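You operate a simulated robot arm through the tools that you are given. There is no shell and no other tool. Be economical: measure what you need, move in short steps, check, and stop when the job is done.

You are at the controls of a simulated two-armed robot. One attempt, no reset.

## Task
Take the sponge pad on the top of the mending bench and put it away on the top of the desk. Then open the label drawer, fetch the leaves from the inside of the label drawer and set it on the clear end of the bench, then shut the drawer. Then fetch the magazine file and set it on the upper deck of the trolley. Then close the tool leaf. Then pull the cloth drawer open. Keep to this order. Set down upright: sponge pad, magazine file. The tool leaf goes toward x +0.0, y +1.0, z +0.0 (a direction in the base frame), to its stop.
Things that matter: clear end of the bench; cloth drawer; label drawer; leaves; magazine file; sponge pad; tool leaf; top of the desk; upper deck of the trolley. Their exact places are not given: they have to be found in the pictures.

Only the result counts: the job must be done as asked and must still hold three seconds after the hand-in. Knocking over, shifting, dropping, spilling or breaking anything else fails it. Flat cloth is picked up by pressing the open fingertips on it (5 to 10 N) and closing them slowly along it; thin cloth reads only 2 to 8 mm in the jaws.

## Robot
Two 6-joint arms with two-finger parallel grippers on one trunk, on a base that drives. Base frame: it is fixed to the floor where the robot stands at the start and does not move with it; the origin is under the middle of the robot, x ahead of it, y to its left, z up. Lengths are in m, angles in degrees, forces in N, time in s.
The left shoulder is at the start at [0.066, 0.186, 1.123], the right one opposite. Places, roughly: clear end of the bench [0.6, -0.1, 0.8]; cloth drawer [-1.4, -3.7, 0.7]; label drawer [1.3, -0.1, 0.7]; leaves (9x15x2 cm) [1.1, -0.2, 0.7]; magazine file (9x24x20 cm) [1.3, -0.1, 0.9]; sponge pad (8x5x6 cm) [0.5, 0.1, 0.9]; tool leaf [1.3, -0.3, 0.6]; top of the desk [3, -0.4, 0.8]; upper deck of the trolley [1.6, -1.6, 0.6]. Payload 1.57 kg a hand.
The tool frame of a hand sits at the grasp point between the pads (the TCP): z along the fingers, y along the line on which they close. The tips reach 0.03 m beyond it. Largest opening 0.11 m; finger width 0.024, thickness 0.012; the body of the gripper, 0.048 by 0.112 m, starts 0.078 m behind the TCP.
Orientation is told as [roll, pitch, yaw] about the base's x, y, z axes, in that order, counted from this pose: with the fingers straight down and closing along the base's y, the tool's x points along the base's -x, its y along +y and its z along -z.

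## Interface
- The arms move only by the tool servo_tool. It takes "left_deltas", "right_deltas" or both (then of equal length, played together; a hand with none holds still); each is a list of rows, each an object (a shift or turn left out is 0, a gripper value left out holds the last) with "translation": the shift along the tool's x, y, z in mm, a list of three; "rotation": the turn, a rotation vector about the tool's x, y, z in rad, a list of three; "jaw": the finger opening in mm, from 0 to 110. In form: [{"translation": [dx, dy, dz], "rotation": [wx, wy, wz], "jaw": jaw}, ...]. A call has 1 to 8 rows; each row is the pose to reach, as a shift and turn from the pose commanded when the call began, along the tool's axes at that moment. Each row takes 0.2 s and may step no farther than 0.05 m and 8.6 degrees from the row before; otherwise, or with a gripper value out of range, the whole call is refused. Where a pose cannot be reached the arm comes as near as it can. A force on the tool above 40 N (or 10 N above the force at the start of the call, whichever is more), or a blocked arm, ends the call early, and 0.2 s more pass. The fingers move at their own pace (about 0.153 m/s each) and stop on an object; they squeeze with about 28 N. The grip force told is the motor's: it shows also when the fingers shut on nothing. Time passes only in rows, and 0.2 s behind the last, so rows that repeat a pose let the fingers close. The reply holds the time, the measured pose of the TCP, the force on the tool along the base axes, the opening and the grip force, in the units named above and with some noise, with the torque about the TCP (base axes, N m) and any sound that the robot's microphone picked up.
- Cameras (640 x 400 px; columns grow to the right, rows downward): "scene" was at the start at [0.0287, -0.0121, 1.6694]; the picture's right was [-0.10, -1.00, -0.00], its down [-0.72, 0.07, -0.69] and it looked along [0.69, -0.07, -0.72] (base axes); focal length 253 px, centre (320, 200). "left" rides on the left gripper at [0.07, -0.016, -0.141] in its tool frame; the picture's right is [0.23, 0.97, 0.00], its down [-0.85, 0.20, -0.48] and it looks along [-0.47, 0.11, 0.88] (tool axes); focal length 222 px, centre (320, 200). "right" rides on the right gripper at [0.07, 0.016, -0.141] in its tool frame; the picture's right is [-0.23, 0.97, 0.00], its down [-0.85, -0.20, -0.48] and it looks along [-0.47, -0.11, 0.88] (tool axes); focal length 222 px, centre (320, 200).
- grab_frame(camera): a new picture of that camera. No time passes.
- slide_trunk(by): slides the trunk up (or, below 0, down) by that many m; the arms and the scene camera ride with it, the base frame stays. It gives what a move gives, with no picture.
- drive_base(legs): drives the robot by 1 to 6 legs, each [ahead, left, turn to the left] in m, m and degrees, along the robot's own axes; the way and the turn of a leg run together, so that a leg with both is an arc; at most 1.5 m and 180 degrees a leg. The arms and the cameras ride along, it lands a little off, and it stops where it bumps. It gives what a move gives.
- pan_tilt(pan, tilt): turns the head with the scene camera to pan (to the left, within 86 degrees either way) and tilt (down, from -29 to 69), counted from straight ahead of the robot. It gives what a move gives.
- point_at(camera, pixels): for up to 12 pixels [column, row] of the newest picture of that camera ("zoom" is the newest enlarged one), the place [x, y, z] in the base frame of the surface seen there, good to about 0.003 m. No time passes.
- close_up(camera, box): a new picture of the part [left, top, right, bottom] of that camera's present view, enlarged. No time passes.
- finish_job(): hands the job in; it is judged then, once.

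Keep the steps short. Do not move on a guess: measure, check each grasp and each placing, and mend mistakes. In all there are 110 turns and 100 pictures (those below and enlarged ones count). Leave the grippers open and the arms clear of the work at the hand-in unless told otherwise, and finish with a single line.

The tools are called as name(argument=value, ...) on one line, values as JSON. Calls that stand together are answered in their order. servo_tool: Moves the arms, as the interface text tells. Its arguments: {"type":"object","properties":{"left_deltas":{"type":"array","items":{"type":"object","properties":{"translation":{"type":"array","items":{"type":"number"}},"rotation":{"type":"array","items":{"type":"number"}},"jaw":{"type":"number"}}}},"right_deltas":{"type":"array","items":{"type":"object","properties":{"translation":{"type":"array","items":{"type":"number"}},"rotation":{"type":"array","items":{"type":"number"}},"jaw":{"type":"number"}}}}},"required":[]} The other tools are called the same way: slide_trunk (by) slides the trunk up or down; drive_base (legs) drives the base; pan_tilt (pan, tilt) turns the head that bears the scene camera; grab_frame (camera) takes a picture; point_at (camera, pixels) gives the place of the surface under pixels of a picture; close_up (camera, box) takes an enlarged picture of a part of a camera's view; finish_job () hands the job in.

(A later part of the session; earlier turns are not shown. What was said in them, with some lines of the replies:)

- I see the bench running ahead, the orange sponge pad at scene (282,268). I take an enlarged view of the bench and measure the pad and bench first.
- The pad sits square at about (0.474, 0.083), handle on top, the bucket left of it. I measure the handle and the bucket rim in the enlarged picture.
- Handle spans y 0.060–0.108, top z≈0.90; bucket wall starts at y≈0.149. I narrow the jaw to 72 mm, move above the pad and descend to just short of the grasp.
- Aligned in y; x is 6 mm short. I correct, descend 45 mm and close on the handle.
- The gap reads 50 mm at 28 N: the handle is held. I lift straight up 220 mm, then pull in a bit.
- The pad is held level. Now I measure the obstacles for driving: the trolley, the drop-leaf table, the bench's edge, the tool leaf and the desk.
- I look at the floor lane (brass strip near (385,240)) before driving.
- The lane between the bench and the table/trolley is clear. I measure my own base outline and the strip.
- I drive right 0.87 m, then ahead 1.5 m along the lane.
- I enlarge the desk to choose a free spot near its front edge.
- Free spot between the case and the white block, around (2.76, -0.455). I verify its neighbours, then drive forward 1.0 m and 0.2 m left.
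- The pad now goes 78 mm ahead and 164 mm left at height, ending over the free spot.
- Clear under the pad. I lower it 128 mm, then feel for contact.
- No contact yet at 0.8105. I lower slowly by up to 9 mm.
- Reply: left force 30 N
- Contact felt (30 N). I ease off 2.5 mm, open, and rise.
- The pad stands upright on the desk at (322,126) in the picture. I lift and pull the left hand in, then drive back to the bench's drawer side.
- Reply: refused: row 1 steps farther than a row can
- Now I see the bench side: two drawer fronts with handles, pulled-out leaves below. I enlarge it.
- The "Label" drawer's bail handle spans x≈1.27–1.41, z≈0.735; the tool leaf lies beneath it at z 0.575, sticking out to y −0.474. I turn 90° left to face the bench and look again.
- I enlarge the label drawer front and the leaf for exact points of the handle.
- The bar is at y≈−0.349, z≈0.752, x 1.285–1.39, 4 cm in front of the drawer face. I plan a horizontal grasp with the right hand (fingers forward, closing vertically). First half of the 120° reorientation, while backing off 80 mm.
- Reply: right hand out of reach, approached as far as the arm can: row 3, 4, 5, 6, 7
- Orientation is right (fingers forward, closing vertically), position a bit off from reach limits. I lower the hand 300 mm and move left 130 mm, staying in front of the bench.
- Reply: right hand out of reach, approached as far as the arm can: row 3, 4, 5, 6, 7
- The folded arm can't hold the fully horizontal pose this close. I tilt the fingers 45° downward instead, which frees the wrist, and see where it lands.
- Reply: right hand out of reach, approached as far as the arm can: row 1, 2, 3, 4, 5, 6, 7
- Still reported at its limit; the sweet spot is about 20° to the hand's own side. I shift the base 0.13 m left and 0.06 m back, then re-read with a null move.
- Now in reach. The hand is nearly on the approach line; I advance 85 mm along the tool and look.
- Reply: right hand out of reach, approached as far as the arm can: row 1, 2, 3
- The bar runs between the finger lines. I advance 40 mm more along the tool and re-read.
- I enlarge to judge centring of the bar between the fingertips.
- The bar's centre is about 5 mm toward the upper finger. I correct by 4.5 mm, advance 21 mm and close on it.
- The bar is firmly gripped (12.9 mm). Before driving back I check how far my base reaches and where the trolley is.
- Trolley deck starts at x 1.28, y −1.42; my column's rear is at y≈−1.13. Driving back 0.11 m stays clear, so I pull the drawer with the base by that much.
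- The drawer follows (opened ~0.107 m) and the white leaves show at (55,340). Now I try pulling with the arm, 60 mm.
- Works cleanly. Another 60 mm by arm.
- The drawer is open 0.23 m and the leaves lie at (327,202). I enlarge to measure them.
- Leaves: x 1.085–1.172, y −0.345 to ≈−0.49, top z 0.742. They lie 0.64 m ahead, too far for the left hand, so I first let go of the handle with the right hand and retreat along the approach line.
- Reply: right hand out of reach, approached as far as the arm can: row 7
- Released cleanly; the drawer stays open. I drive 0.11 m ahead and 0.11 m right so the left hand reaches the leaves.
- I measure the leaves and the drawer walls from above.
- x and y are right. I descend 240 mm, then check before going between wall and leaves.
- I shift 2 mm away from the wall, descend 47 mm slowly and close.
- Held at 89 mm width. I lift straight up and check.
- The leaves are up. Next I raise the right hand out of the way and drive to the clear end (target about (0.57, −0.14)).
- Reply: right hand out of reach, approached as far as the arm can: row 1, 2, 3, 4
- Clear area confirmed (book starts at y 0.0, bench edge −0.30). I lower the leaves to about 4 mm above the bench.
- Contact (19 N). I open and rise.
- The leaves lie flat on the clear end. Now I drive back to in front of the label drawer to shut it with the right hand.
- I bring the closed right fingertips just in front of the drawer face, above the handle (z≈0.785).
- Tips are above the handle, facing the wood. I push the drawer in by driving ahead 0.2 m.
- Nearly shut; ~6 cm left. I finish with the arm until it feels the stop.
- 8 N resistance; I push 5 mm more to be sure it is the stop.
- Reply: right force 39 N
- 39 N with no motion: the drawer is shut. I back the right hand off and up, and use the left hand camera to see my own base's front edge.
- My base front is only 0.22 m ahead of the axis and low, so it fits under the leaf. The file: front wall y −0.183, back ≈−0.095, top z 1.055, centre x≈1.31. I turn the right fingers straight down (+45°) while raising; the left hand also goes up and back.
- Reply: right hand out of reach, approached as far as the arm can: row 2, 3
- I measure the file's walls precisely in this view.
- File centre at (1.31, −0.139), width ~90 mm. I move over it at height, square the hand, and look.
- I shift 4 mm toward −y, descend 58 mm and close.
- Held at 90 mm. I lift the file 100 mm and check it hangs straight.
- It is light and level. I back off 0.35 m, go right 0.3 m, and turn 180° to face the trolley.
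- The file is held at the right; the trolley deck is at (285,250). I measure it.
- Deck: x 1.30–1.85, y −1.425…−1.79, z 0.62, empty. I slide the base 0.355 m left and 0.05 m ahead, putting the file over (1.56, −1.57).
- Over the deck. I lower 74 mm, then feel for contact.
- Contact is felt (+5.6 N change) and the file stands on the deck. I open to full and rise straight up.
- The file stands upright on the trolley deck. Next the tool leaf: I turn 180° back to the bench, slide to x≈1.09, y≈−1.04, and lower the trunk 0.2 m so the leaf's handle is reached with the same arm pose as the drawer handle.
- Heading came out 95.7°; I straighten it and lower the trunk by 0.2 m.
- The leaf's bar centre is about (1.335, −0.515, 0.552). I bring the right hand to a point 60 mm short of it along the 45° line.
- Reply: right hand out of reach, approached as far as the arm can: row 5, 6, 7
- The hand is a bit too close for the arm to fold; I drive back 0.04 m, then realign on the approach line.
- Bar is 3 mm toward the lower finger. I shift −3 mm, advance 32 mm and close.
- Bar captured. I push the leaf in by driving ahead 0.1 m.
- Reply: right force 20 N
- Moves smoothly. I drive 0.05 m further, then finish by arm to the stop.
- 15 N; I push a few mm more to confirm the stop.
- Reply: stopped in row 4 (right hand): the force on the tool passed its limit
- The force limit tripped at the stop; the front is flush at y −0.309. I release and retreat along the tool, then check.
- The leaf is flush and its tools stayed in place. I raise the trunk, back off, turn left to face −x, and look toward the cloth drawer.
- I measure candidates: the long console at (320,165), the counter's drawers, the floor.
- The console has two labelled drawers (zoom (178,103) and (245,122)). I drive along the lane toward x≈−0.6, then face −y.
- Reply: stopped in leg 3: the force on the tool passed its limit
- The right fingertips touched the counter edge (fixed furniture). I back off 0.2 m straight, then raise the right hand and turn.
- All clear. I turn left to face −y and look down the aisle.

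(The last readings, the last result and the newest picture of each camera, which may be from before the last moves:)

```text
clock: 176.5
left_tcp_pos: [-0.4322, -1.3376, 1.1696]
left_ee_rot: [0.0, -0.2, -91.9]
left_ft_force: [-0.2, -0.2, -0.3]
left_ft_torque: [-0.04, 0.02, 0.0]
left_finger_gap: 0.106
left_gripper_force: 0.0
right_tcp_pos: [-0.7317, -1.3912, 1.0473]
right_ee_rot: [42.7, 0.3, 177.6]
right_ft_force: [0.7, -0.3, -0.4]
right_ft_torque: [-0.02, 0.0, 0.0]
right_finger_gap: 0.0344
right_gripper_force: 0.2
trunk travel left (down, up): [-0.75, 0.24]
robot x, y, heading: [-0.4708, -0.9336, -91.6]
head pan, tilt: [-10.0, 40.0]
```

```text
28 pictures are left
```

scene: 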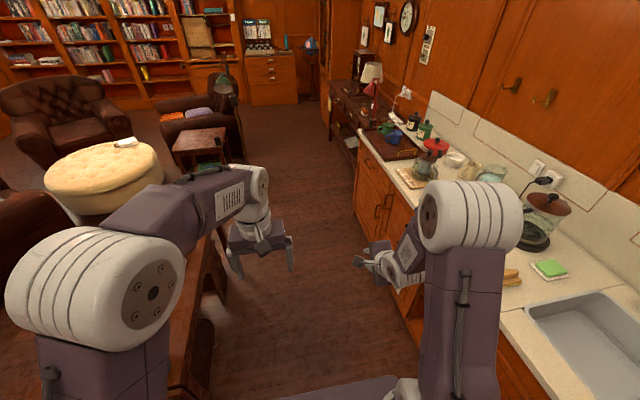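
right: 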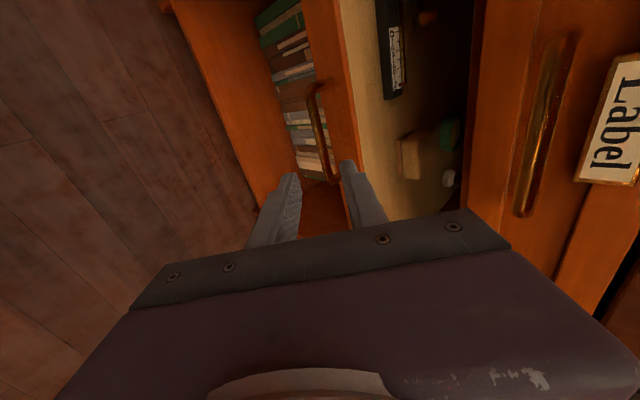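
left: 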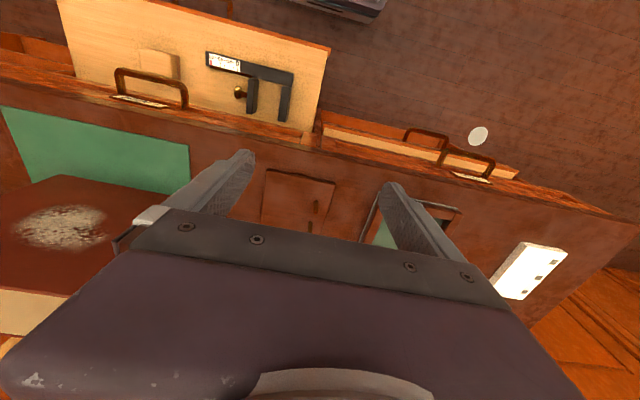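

The aisle is clear. I drive down it to about (−0.57, −3.2) and turn right to face the console.

drive_base(legs=[[1.3, -0.1, 1.6], [1.0, 0, 0], [0, 0, -90]])

pan_tilt(pan=20, tilt=40)

grab_frame(camera="scene")

```text
clock: 191.4
left_tcp_pos: [-0.9911, -3.2578, 1.1701]
left_ee_rot: [0.0, -0.3, -176.9]
left_ft_force: [0.1, -0.2, 0.5]
left_ft_torque: [-0.04, 0.01, -0.01]
left_finger_gap: 0.1058
left_gripper_force: 0.0
right_tcp_pos: [-1.0701, -2.9637, 1.0468]
right_ee_rot: [42.7, 0.2, 92.5]
right_ft_force: [-0.2, -0.1, -0.4]
right_ft_torque: [0.02, 0.01, 0.01]
right_finger_gap: 0.0339
right_gripper_force: 0.0
trunk travel left (down, up): [-0.75, 0.24]
robot x, y, heading: [-0.5937, -3.1887, -177.0]
head pan, tilt: [-10.0, 40.0]
```

```text
clock: 192.3
left_tcp_pos: [-0.9914, -3.2595, 1.1708]
left_ee_rot: [0.0, -0.4, -177.0]
left_ft_force: [0.0, 0.0, -0.3]
left_ft_torque: [0.02, 0.01, 0.0]
left_finger_gap: 0.1061
left_gripper_force: 0.1
right_tcp_pos: [-1.07, -2.9639, 1.0474]
right_ee_rot: [42.7, 0.2, 92.5]
right_ft_force: [-0.6, -1.3, 0.2]
right_ft_torque: [0.02, 0.0, 0.0]
right_finger_gap: 0.0339
right_gripper_force: 0.0
trunk travel left (down, up): [-0.75, 0.24]
robot x, y, heading: [-0.5948, -3.185, -176.7]
head pan, tilt: [20.0, 40.0]
```

```text
27 pictures are left
```

scene: 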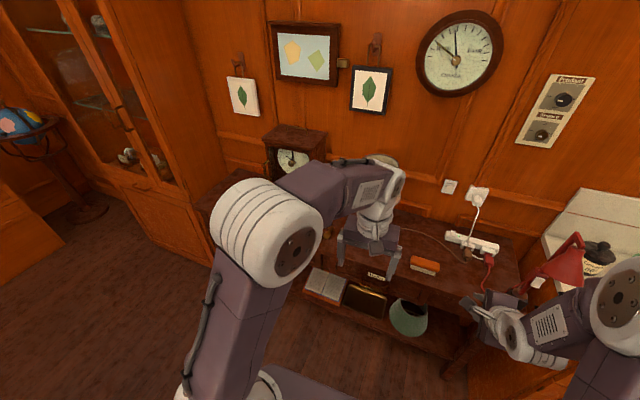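

point_at(camera="scene", pixels=[[195, 150], [200, 255], [130, 190], [376, 276], [60, 330], [330, 290], [390, 320], [480, 280], [150, 350]])

close_up(camera="scene", box=[300, 200, 520, 340])

```text
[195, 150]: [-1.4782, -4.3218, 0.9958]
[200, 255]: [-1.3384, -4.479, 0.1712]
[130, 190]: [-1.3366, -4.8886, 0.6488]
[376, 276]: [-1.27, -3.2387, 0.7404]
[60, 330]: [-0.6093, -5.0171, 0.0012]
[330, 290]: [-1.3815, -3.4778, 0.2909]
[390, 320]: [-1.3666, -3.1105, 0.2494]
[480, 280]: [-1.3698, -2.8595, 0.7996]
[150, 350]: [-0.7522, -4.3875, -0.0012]
```

```text
2.86 times, centred on (410, 270) of scene
```

zoom: 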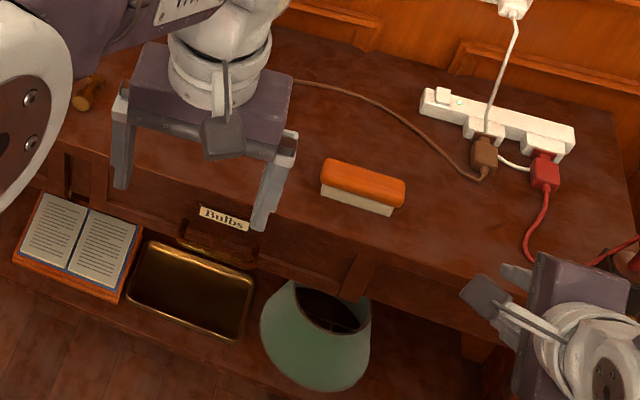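

The near drawer says "Bulbs"; the cloth drawer must be the other one. I slide left 0.75 m, straightening the heading.

drive_base(legs=[[0.03, 0.74, -3.2]])

pan_tilt(pan=-15, tilt=50)

grab_frame(camera="scene")

```text
clock: 196.3
left_tcp_pos: [-1.0035, -3.9731, 1.1709]
left_ee_rot: [0.0, -0.3, -179.9]
left_ft_force: [1.1, 0.5, 0.7]
left_ft_torque: [-0.04, -0.01, 0.02]
left_finger_gap: 0.1059
left_gripper_force: 0.1
right_tcp_pos: [-1.0665, -3.6751, 1.0481]
right_ee_rot: [42.7, 0.2, 89.6]
right_ft_force: [-0.2, 0.1, 0.6]
right_ft_torque: [0.0, 0.03, 0.04]
right_finger_gap: 0.0339
right_gripper_force: 0.0
trunk travel left (down, up): [-0.75, 0.24]
robot x, y, heading: [-0.6066, -3.9192, -180.0]
head pan, tilt: [20.0, 40.0]
```

```text
clock: 197.3
left_tcp_pos: [-1.0039, -3.9736, 1.1693]
left_ee_rot: [0.0, -0.3, -179.9]
left_ft_force: [0.5, 0.6, 1.0]
left_ft_torque: [-0.02, -0.01, 0.01]
left_finger_gap: 0.106
left_gripper_force: 0.1
right_tcp_pos: [-1.0677, -3.6754, 1.0476]
right_ee_rot: [42.6, 0.2, 89.6]
right_ft_force: [0.1, 0.8, -0.3]
right_ft_torque: [-0.04, -0.03, 0.03]
right_finger_gap: 0.0342
right_gripper_force: 0.0
trunk travel left (down, up): [-0.75, 0.24]
robot x, y, heading: [-0.6032, -3.9248, -179.7]
head pan, tilt: [-15.0, 50.0]
```

```text
25 pictures are left
```

scene: 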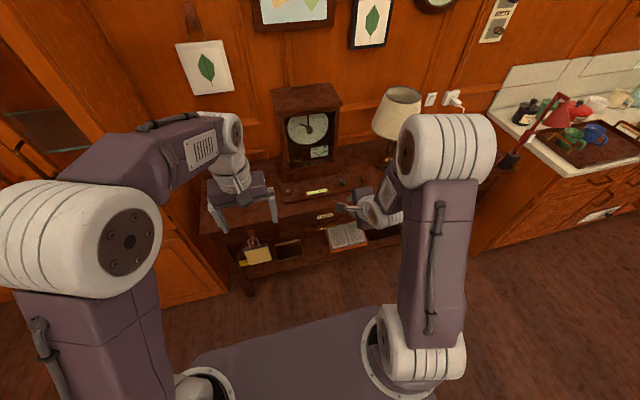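

close_up(camera="scene", box=[265, 180, 405, 270])

point_at(camera="zoom", pixels=[[265, 160], [285, 155], [230, 150], [240, 190], [280, 190], [300, 180], [180, 170], [360, 180], [250, 180], [270, 180], [290, 195], [260, 200]])

```text
4.44 times, centred on (335, 225) of scene
```

zoom: 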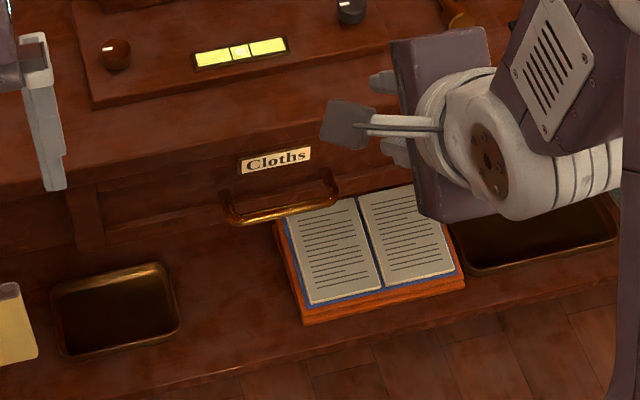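

```text
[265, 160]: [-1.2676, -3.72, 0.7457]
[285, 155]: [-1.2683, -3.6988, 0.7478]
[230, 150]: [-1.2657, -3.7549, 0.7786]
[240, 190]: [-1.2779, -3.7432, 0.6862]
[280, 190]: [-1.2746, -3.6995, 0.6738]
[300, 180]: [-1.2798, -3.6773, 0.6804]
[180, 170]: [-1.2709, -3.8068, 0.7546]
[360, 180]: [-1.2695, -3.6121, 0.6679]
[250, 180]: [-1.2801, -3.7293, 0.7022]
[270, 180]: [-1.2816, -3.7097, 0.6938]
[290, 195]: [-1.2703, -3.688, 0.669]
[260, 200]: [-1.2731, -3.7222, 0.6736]
```

"Cloths" confirmed. I measure the handle bar itself.

point_at(camera="zoom", pixels=[[235, 217], [255, 217], [270, 214], [285, 212], [300, 209], [315, 206], [330, 200], [224, 200], [332, 180], [285, 215]])

```text
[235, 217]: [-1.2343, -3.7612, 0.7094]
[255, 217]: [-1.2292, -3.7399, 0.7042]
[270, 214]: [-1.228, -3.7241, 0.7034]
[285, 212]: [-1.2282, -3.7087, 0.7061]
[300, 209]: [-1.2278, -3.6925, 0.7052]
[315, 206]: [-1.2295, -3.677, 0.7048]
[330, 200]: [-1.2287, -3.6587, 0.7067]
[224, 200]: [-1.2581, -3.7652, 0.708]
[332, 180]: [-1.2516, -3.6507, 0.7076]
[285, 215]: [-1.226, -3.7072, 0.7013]
```

Bar centre ≈ (−1.233, −3.708, 0.702). I lower the trunk 0.05 m, drive 0.03 m ahead and bring the right hand to 60 mm short of it.

slide_trunk(by=-0.05)

drive_base(legs=[[0.03, 0, 0]])

servo_tool(right_deltas=[{"translation": [6, -17, 39], "jaw": 30}, {"translation": [12, -34, 77]}, {"translation": [18, -50, 116]}, {"translation": [24, -67, 154]}, {"translation": [30, -84, 193]}, {"translation": [33, -100, 230]}, {"translation": [33, -100, 230]}])

grab_frame(camera="right")

```text
clock: 198.3
left_tcp_pos: [-1.0035, -3.9751, 1.1203]
left_ee_rot: [0.0, -0.3, -179.9]
left_ft_force: [0.0, -1.1, 0.3]
left_ft_torque: [0.01, 0.02, -0.03]
left_finger_gap: 0.1059
left_gripper_force: 0.0
right_tcp_pos: [-1.0666, -3.6757, 0.9977]
right_ee_rot: [42.6, 0.2, 89.5]
right_ft_force: [-0.3, 0.2, -0.5]
right_ft_torque: [0.0, 0.0, 0.01]
right_finger_gap: 0.0338
right_gripper_force: 0.0
trunk travel left (down, up): [-0.7, 0.29]
robot x, y, heading: [-0.6024, -3.9212, -179.9]
head pan, tilt: [-15.0, 50.0]
```

```text
clock: 199.1
left_tcp_pos: [-1.0284, -3.975, 1.1229]
left_ee_rot: [0.0, -0.5, -179.8]
left_ft_force: [1.4, 0.2, -0.2]
left_ft_torque: [-0.02, 0.06, -0.03]
left_finger_gap: 0.106
left_gripper_force: 0.1
right_tcp_pos: [-1.0914, -3.6749, 1.0001]
right_ee_rot: [42.9, 0.2, 89.8]
right_ft_force: [0.2, -0.1, 0.6]
right_ft_torque: [-0.01, 0.02, -0.02]
right_finger_gap: 0.0338
right_gripper_force: 0.1
trunk travel left (down, up): [-0.7, 0.29]
robot x, y, heading: [-0.6299, -3.9183, -179.7]
head pan, tilt: [-15.0, 50.0]
```

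```text
clock: 200.7
left_tcp_pos: [-1.032, -3.9753, 1.1208]
left_ee_rot: [0.0, -0.3, -179.9]
left_ft_force: [-0.3, -0.4, -0.1]
left_ft_torque: [0.02, 0.03, -0.01]
left_finger_gap: 0.1059
left_gripper_force: 0.0
right_tcp_pos: [-1.1787, -3.7085, 0.7615]
right_ee_rot: [42.8, 0.2, 89.7]
right_ft_force: [0.7, -0.2, 0.2]
right_ft_torque: [0.01, -0.01, -0.01]
right_finger_gap: 0.0301
right_gripper_force: 0.0
trunk travel left (down, up): [-0.7, 0.29]
robot x, y, heading: [-0.6336, -3.9237, -179.8]
head pan, tilt: [-15.0, 50.0]
```

```text
23 pictures are left
```

right: 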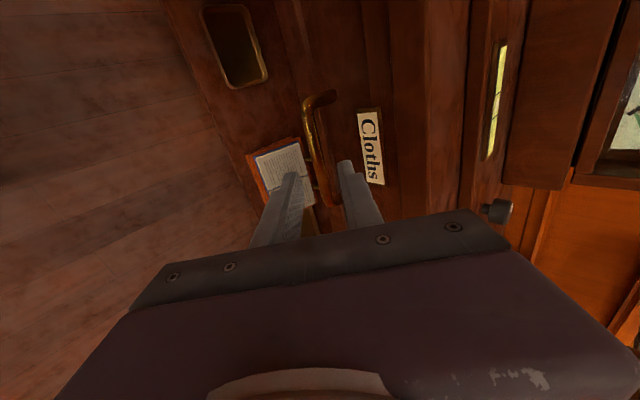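

In reach and lined up. I enlarge and measure the bar from this camera.

close_up(camera="right", box=[250, 70, 410, 220])

point_at(camera="right", pixels=[[308, 120], [312, 140], [317, 160], [322, 175], [340, 130], [365, 140], [345, 160]])

```text
2.67 times, centred on (330, 145) of right
```

zoom: 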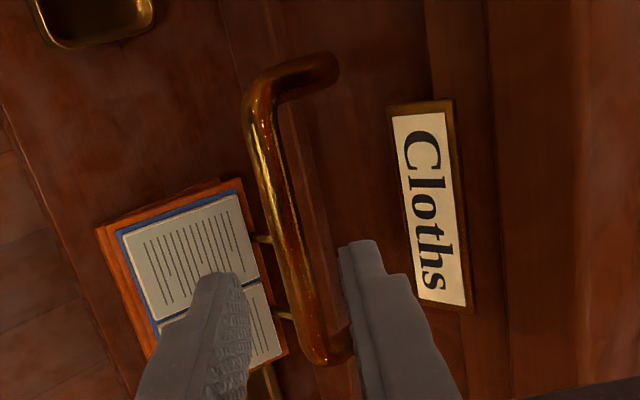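

```text
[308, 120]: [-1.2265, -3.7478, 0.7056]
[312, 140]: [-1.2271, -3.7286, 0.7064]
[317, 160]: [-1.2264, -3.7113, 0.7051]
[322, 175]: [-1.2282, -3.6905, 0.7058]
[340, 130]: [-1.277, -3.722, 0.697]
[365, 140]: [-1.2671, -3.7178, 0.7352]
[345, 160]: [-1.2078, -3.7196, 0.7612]
```

I shift −2 mm, advance 62 mm and close on the bar.

servo_tool(right_deltas=[{"translation": [0, -2, 20], "jaw": 32}, {"translation": [0, -2, 40], "jaw": 32}, {"translation": [0, -2, 54], "jaw": 32}, {"translation": [0, -2, 62], "jaw": 32}, {"translation": [0, -2, 62], "jaw": 0}, {"translation": [0, -2, 62], "jaw": 0}, {"translation": [0, -2, 62], "jaw": 0}])

close_up(camera="right", box=[250, 70, 410, 220])

```text
clock: 202.3
left_tcp_pos: [-1.0317, -3.9751, 1.1201]
left_ee_rot: [0.1, -0.4, -180.0]
left_ft_force: [0.0, 0.3, 0.9]
left_ft_torque: [0.0, 0.0, 0.0]
left_finger_gap: 0.106
left_gripper_force: 0.0
right_tcp_pos: [-1.2208, -3.709, 0.7143]
right_ee_rot: [42.7, 0.2, 89.7]
right_ft_force: [-1.0, 2.5, 3.6]
right_ft_torque: [0.56, 0.05, 0.52]
right_finger_gap: 0.0126
right_gripper_force: 29.4
trunk travel left (down, up): [-0.7, 0.29]
robot x, y, heading: [-0.6298, -3.923, -179.8]
head pan, tilt: [-15.0, 50.0]
```

```text
2.67 times, centred on (330, 145) of right
```

zoom: 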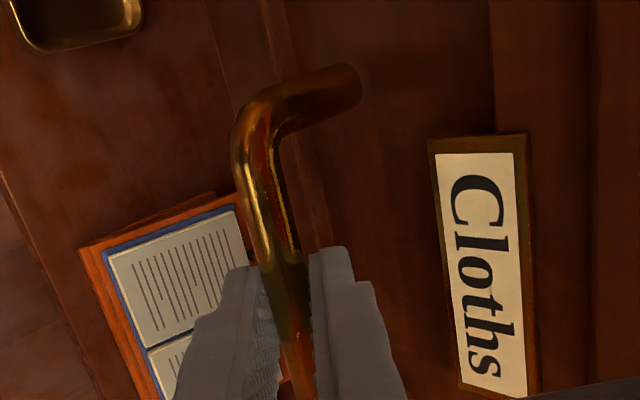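

Gripped (12.6 mm). I pull by driving back 0.13 m, then continue by arm.

drive_base(legs=[[-0.13, 0, 0]])

servo_tool(right_deltas=[{"translation": [0, -15, -14]}, {"translation": [0, -30, -28]}, {"translation": [0, -45, -42]}, {"translation": [0, -60, -55]}, {"translation": [0, -74, -68]}, {"translation": [0, -74, -68]}])

grab_frame(camera="scene")

```text
clock: 203.6
left_tcp_pos: [-0.9069, -3.9739, 1.1199]
left_ee_rot: [0.0, -0.2, -179.9]
left_ft_force: [0.2, 0.8, 0.1]
left_ft_torque: [0.01, 0.04, -0.01]
left_finger_gap: 0.106
left_gripper_force: 0.1
right_tcp_pos: [-1.0952, -3.7101, 0.7131]
right_ee_rot: [42.7, 0.2, 89.8]
right_ft_force: [0.2, -2.2, 0.5]
right_ft_torque: [0.43, 0.17, 0.57]
right_finger_gap: 0.0131
right_gripper_force: 29.7
trunk travel left (down, up): [-0.7, 0.29]
robot x, y, heading: [-0.5058, -3.9215, -180.0]
head pan, tilt: [-15.0, 50.0]
```

```text
clock: 204.9
left_tcp_pos: [-0.9052, -3.9757, 1.1208]
left_ee_rot: [0.0, -0.5, -179.8]
left_ft_force: [-0.7, 0.9, 0.4]
left_ft_torque: [0.01, -0.03, 0.01]
left_finger_gap: 0.106
left_gripper_force: 0.0
right_tcp_pos: [-0.9952, -3.7108, 0.7132]
right_ee_rot: [42.9, 0.1, 89.7]
right_ft_force: [-0.9, 1.9, 17.5]
right_ft_torque: [0.28, 0.18, 0.73]
right_finger_gap: 0.0127
right_gripper_force: 29.6
trunk travel left (down, up): [-0.7, 0.29]
robot x, y, heading: [-0.5062, -3.9197, -179.6]
head pan, tilt: [-15.0, 50.0]
```

```text
20 pictures are left
```

scene: 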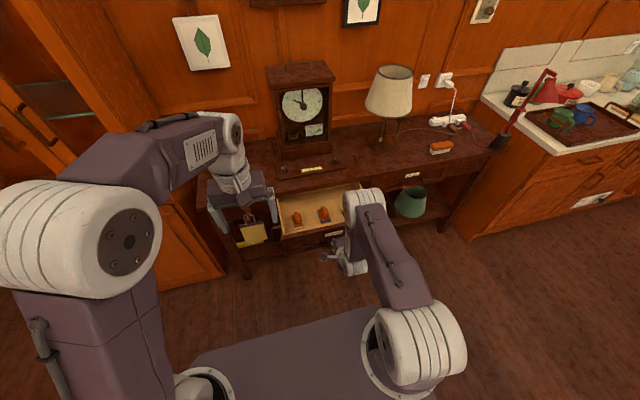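

Open by 0.226 m. I pull 0.05 m further to be well open, watching the force.

drive_base(legs=[[-0.05, 0, 0]])

```text
clock: 205.8
left_tcp_pos: [-0.8781, -3.9748, 1.1204]
left_ee_rot: [0.0, -0.3, -179.8]
left_ft_force: [-0.3, 0.6, -0.2]
left_ft_torque: [-0.01, 0.02, -0.02]
left_finger_gap: 0.1059
left_gripper_force: 0.0
right_tcp_pos: [-0.9783, -3.7088, 0.7182]
right_ee_rot: [44.5, 0.0, 89.9]
right_ft_force: [0.5, -3.2, 2.5]
right_ft_torque: [0.77, 0.09, 0.33]
right_finger_gap: 0.0129
right_gripper_force: 29.4
trunk travel left (down, up): [-0.7, 0.29]
robot x, y, heading: [-0.4747, -3.919, -179.6]
head pan, tilt: [-15.0, 50.0]
stopped in leg 1: the force on the tool passed its limit (the readings are from after the stop); the commanded pose is now the measured one
```

The stop was reached at ~0.24 m: fully open. I release and retreat.

servo_tool(right_deltas=[{"jaw": 36}, {"jaw": 36}, {"translation": [0, 0, -20], "jaw": 36}, {"translation": [0, 0, -50]}, {"translation": [0, 0, -80]}, {"translation": [0, 20, -110]}, {"translation": [0, 45, -140], "jaw": 100}, {"translation": [0, 75, -170], "jaw": 100}])

grab_frame(camera="scene")

```text
clock: 207.6
left_tcp_pos: [-0.8783, -3.9751, 1.12]
left_ee_rot: [0.0, -0.4, -179.8]
left_ft_force: [0.5, 1.0, 0.8]
left_ft_torque: [0.01, 0.03, -0.05]
left_finger_gap: 0.1061
left_gripper_force: 0.1
right_tcp_pos: [-0.9286, -3.7071, 0.905]
right_ee_rot: [43.9, 0.1, 89.7]
right_ft_force: [-0.8, -0.2, 0.2]
right_ft_torque: [0.03, -0.01, 0.01]
right_finger_gap: 0.1001
right_gripper_force: 0.0
right hand out of reach, approached as far as the arm can: row 3, 4, 5, 6, 7, 8
trunk travel left (down, up): [-0.7, 0.29]
robot x, y, heading: [-0.479, -3.9211, -180.0]
head pan, tilt: [-15.0, 50.0]
```

```text
19 pictures are left
```

scene: 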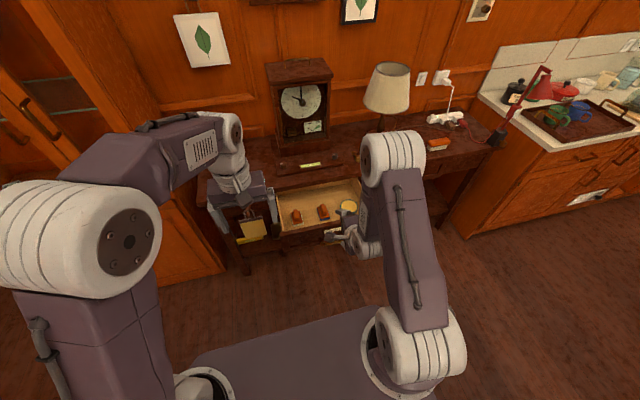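

I raise the trunk to clear the hands and check the drawer's final opening.

slide_trunk(by=0.15)

close_up(camera="scene", box=[230, 160, 410, 280])

point_at(camera="zoom", pixels=[[200, 250], [250, 245], [300, 235], [330, 230], [200, 200]])

```text
clock: 209.4
left_tcp_pos: [-0.8802, -3.9762, 1.2698]
left_ee_rot: [-0.1, -0.3, -179.8]
left_ft_force: [-0.7, 0.8, 0.6]
left_ft_torque: [0.01, -0.02, 0.0]
left_finger_gap: 0.1062
left_gripper_force: 0.1
right_tcp_pos: [-0.9292, -3.7062, 1.0536]
right_ee_rot: [43.8, 0.0, 89.7]
right_ft_force: [0.5, 0.3, -0.4]
right_ft_torque: [0.02, 0.02, -0.02]
right_finger_gap: 0.1
right_gripper_force: 0.1
trunk travel left (down, up): [-0.85, 0.14]
robot x, y, heading: [-0.4793, -3.9177, -179.5]
head pan, tilt: [-15.0, 50.0]
```

```text
3.33 times, centred on (320, 220) of scene
```

zoom: 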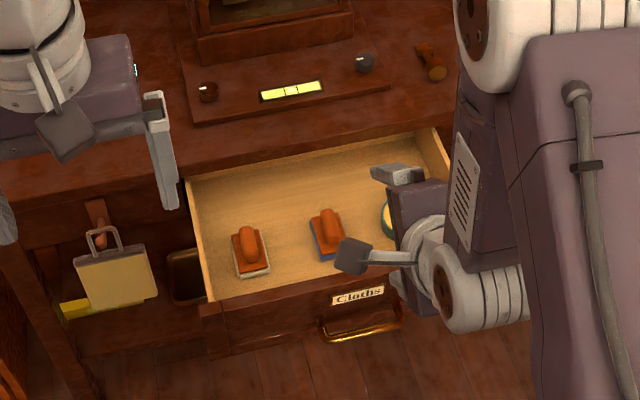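

```text
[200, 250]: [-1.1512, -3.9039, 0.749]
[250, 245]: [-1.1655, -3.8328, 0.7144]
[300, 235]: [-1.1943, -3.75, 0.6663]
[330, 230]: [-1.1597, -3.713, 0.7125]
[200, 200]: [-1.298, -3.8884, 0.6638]
```

The cloth drawer stands fully open, the hands are open and clear, and every earlier step was checked as it was done. I hand in.

finish_job()

```text
The job is handed in.
```

The whole job was done in the order asked and handed in: sponge pad upright on the desk, leaves on the clear end of the bench, label drawer shut, magazine file upright on the trolley's upper deck, tool leaf closed to its stop, cloth drawer open to its stop; the only unplanned contact was the right fingertips pressing the counter edge on the way, with nothing seen to move.
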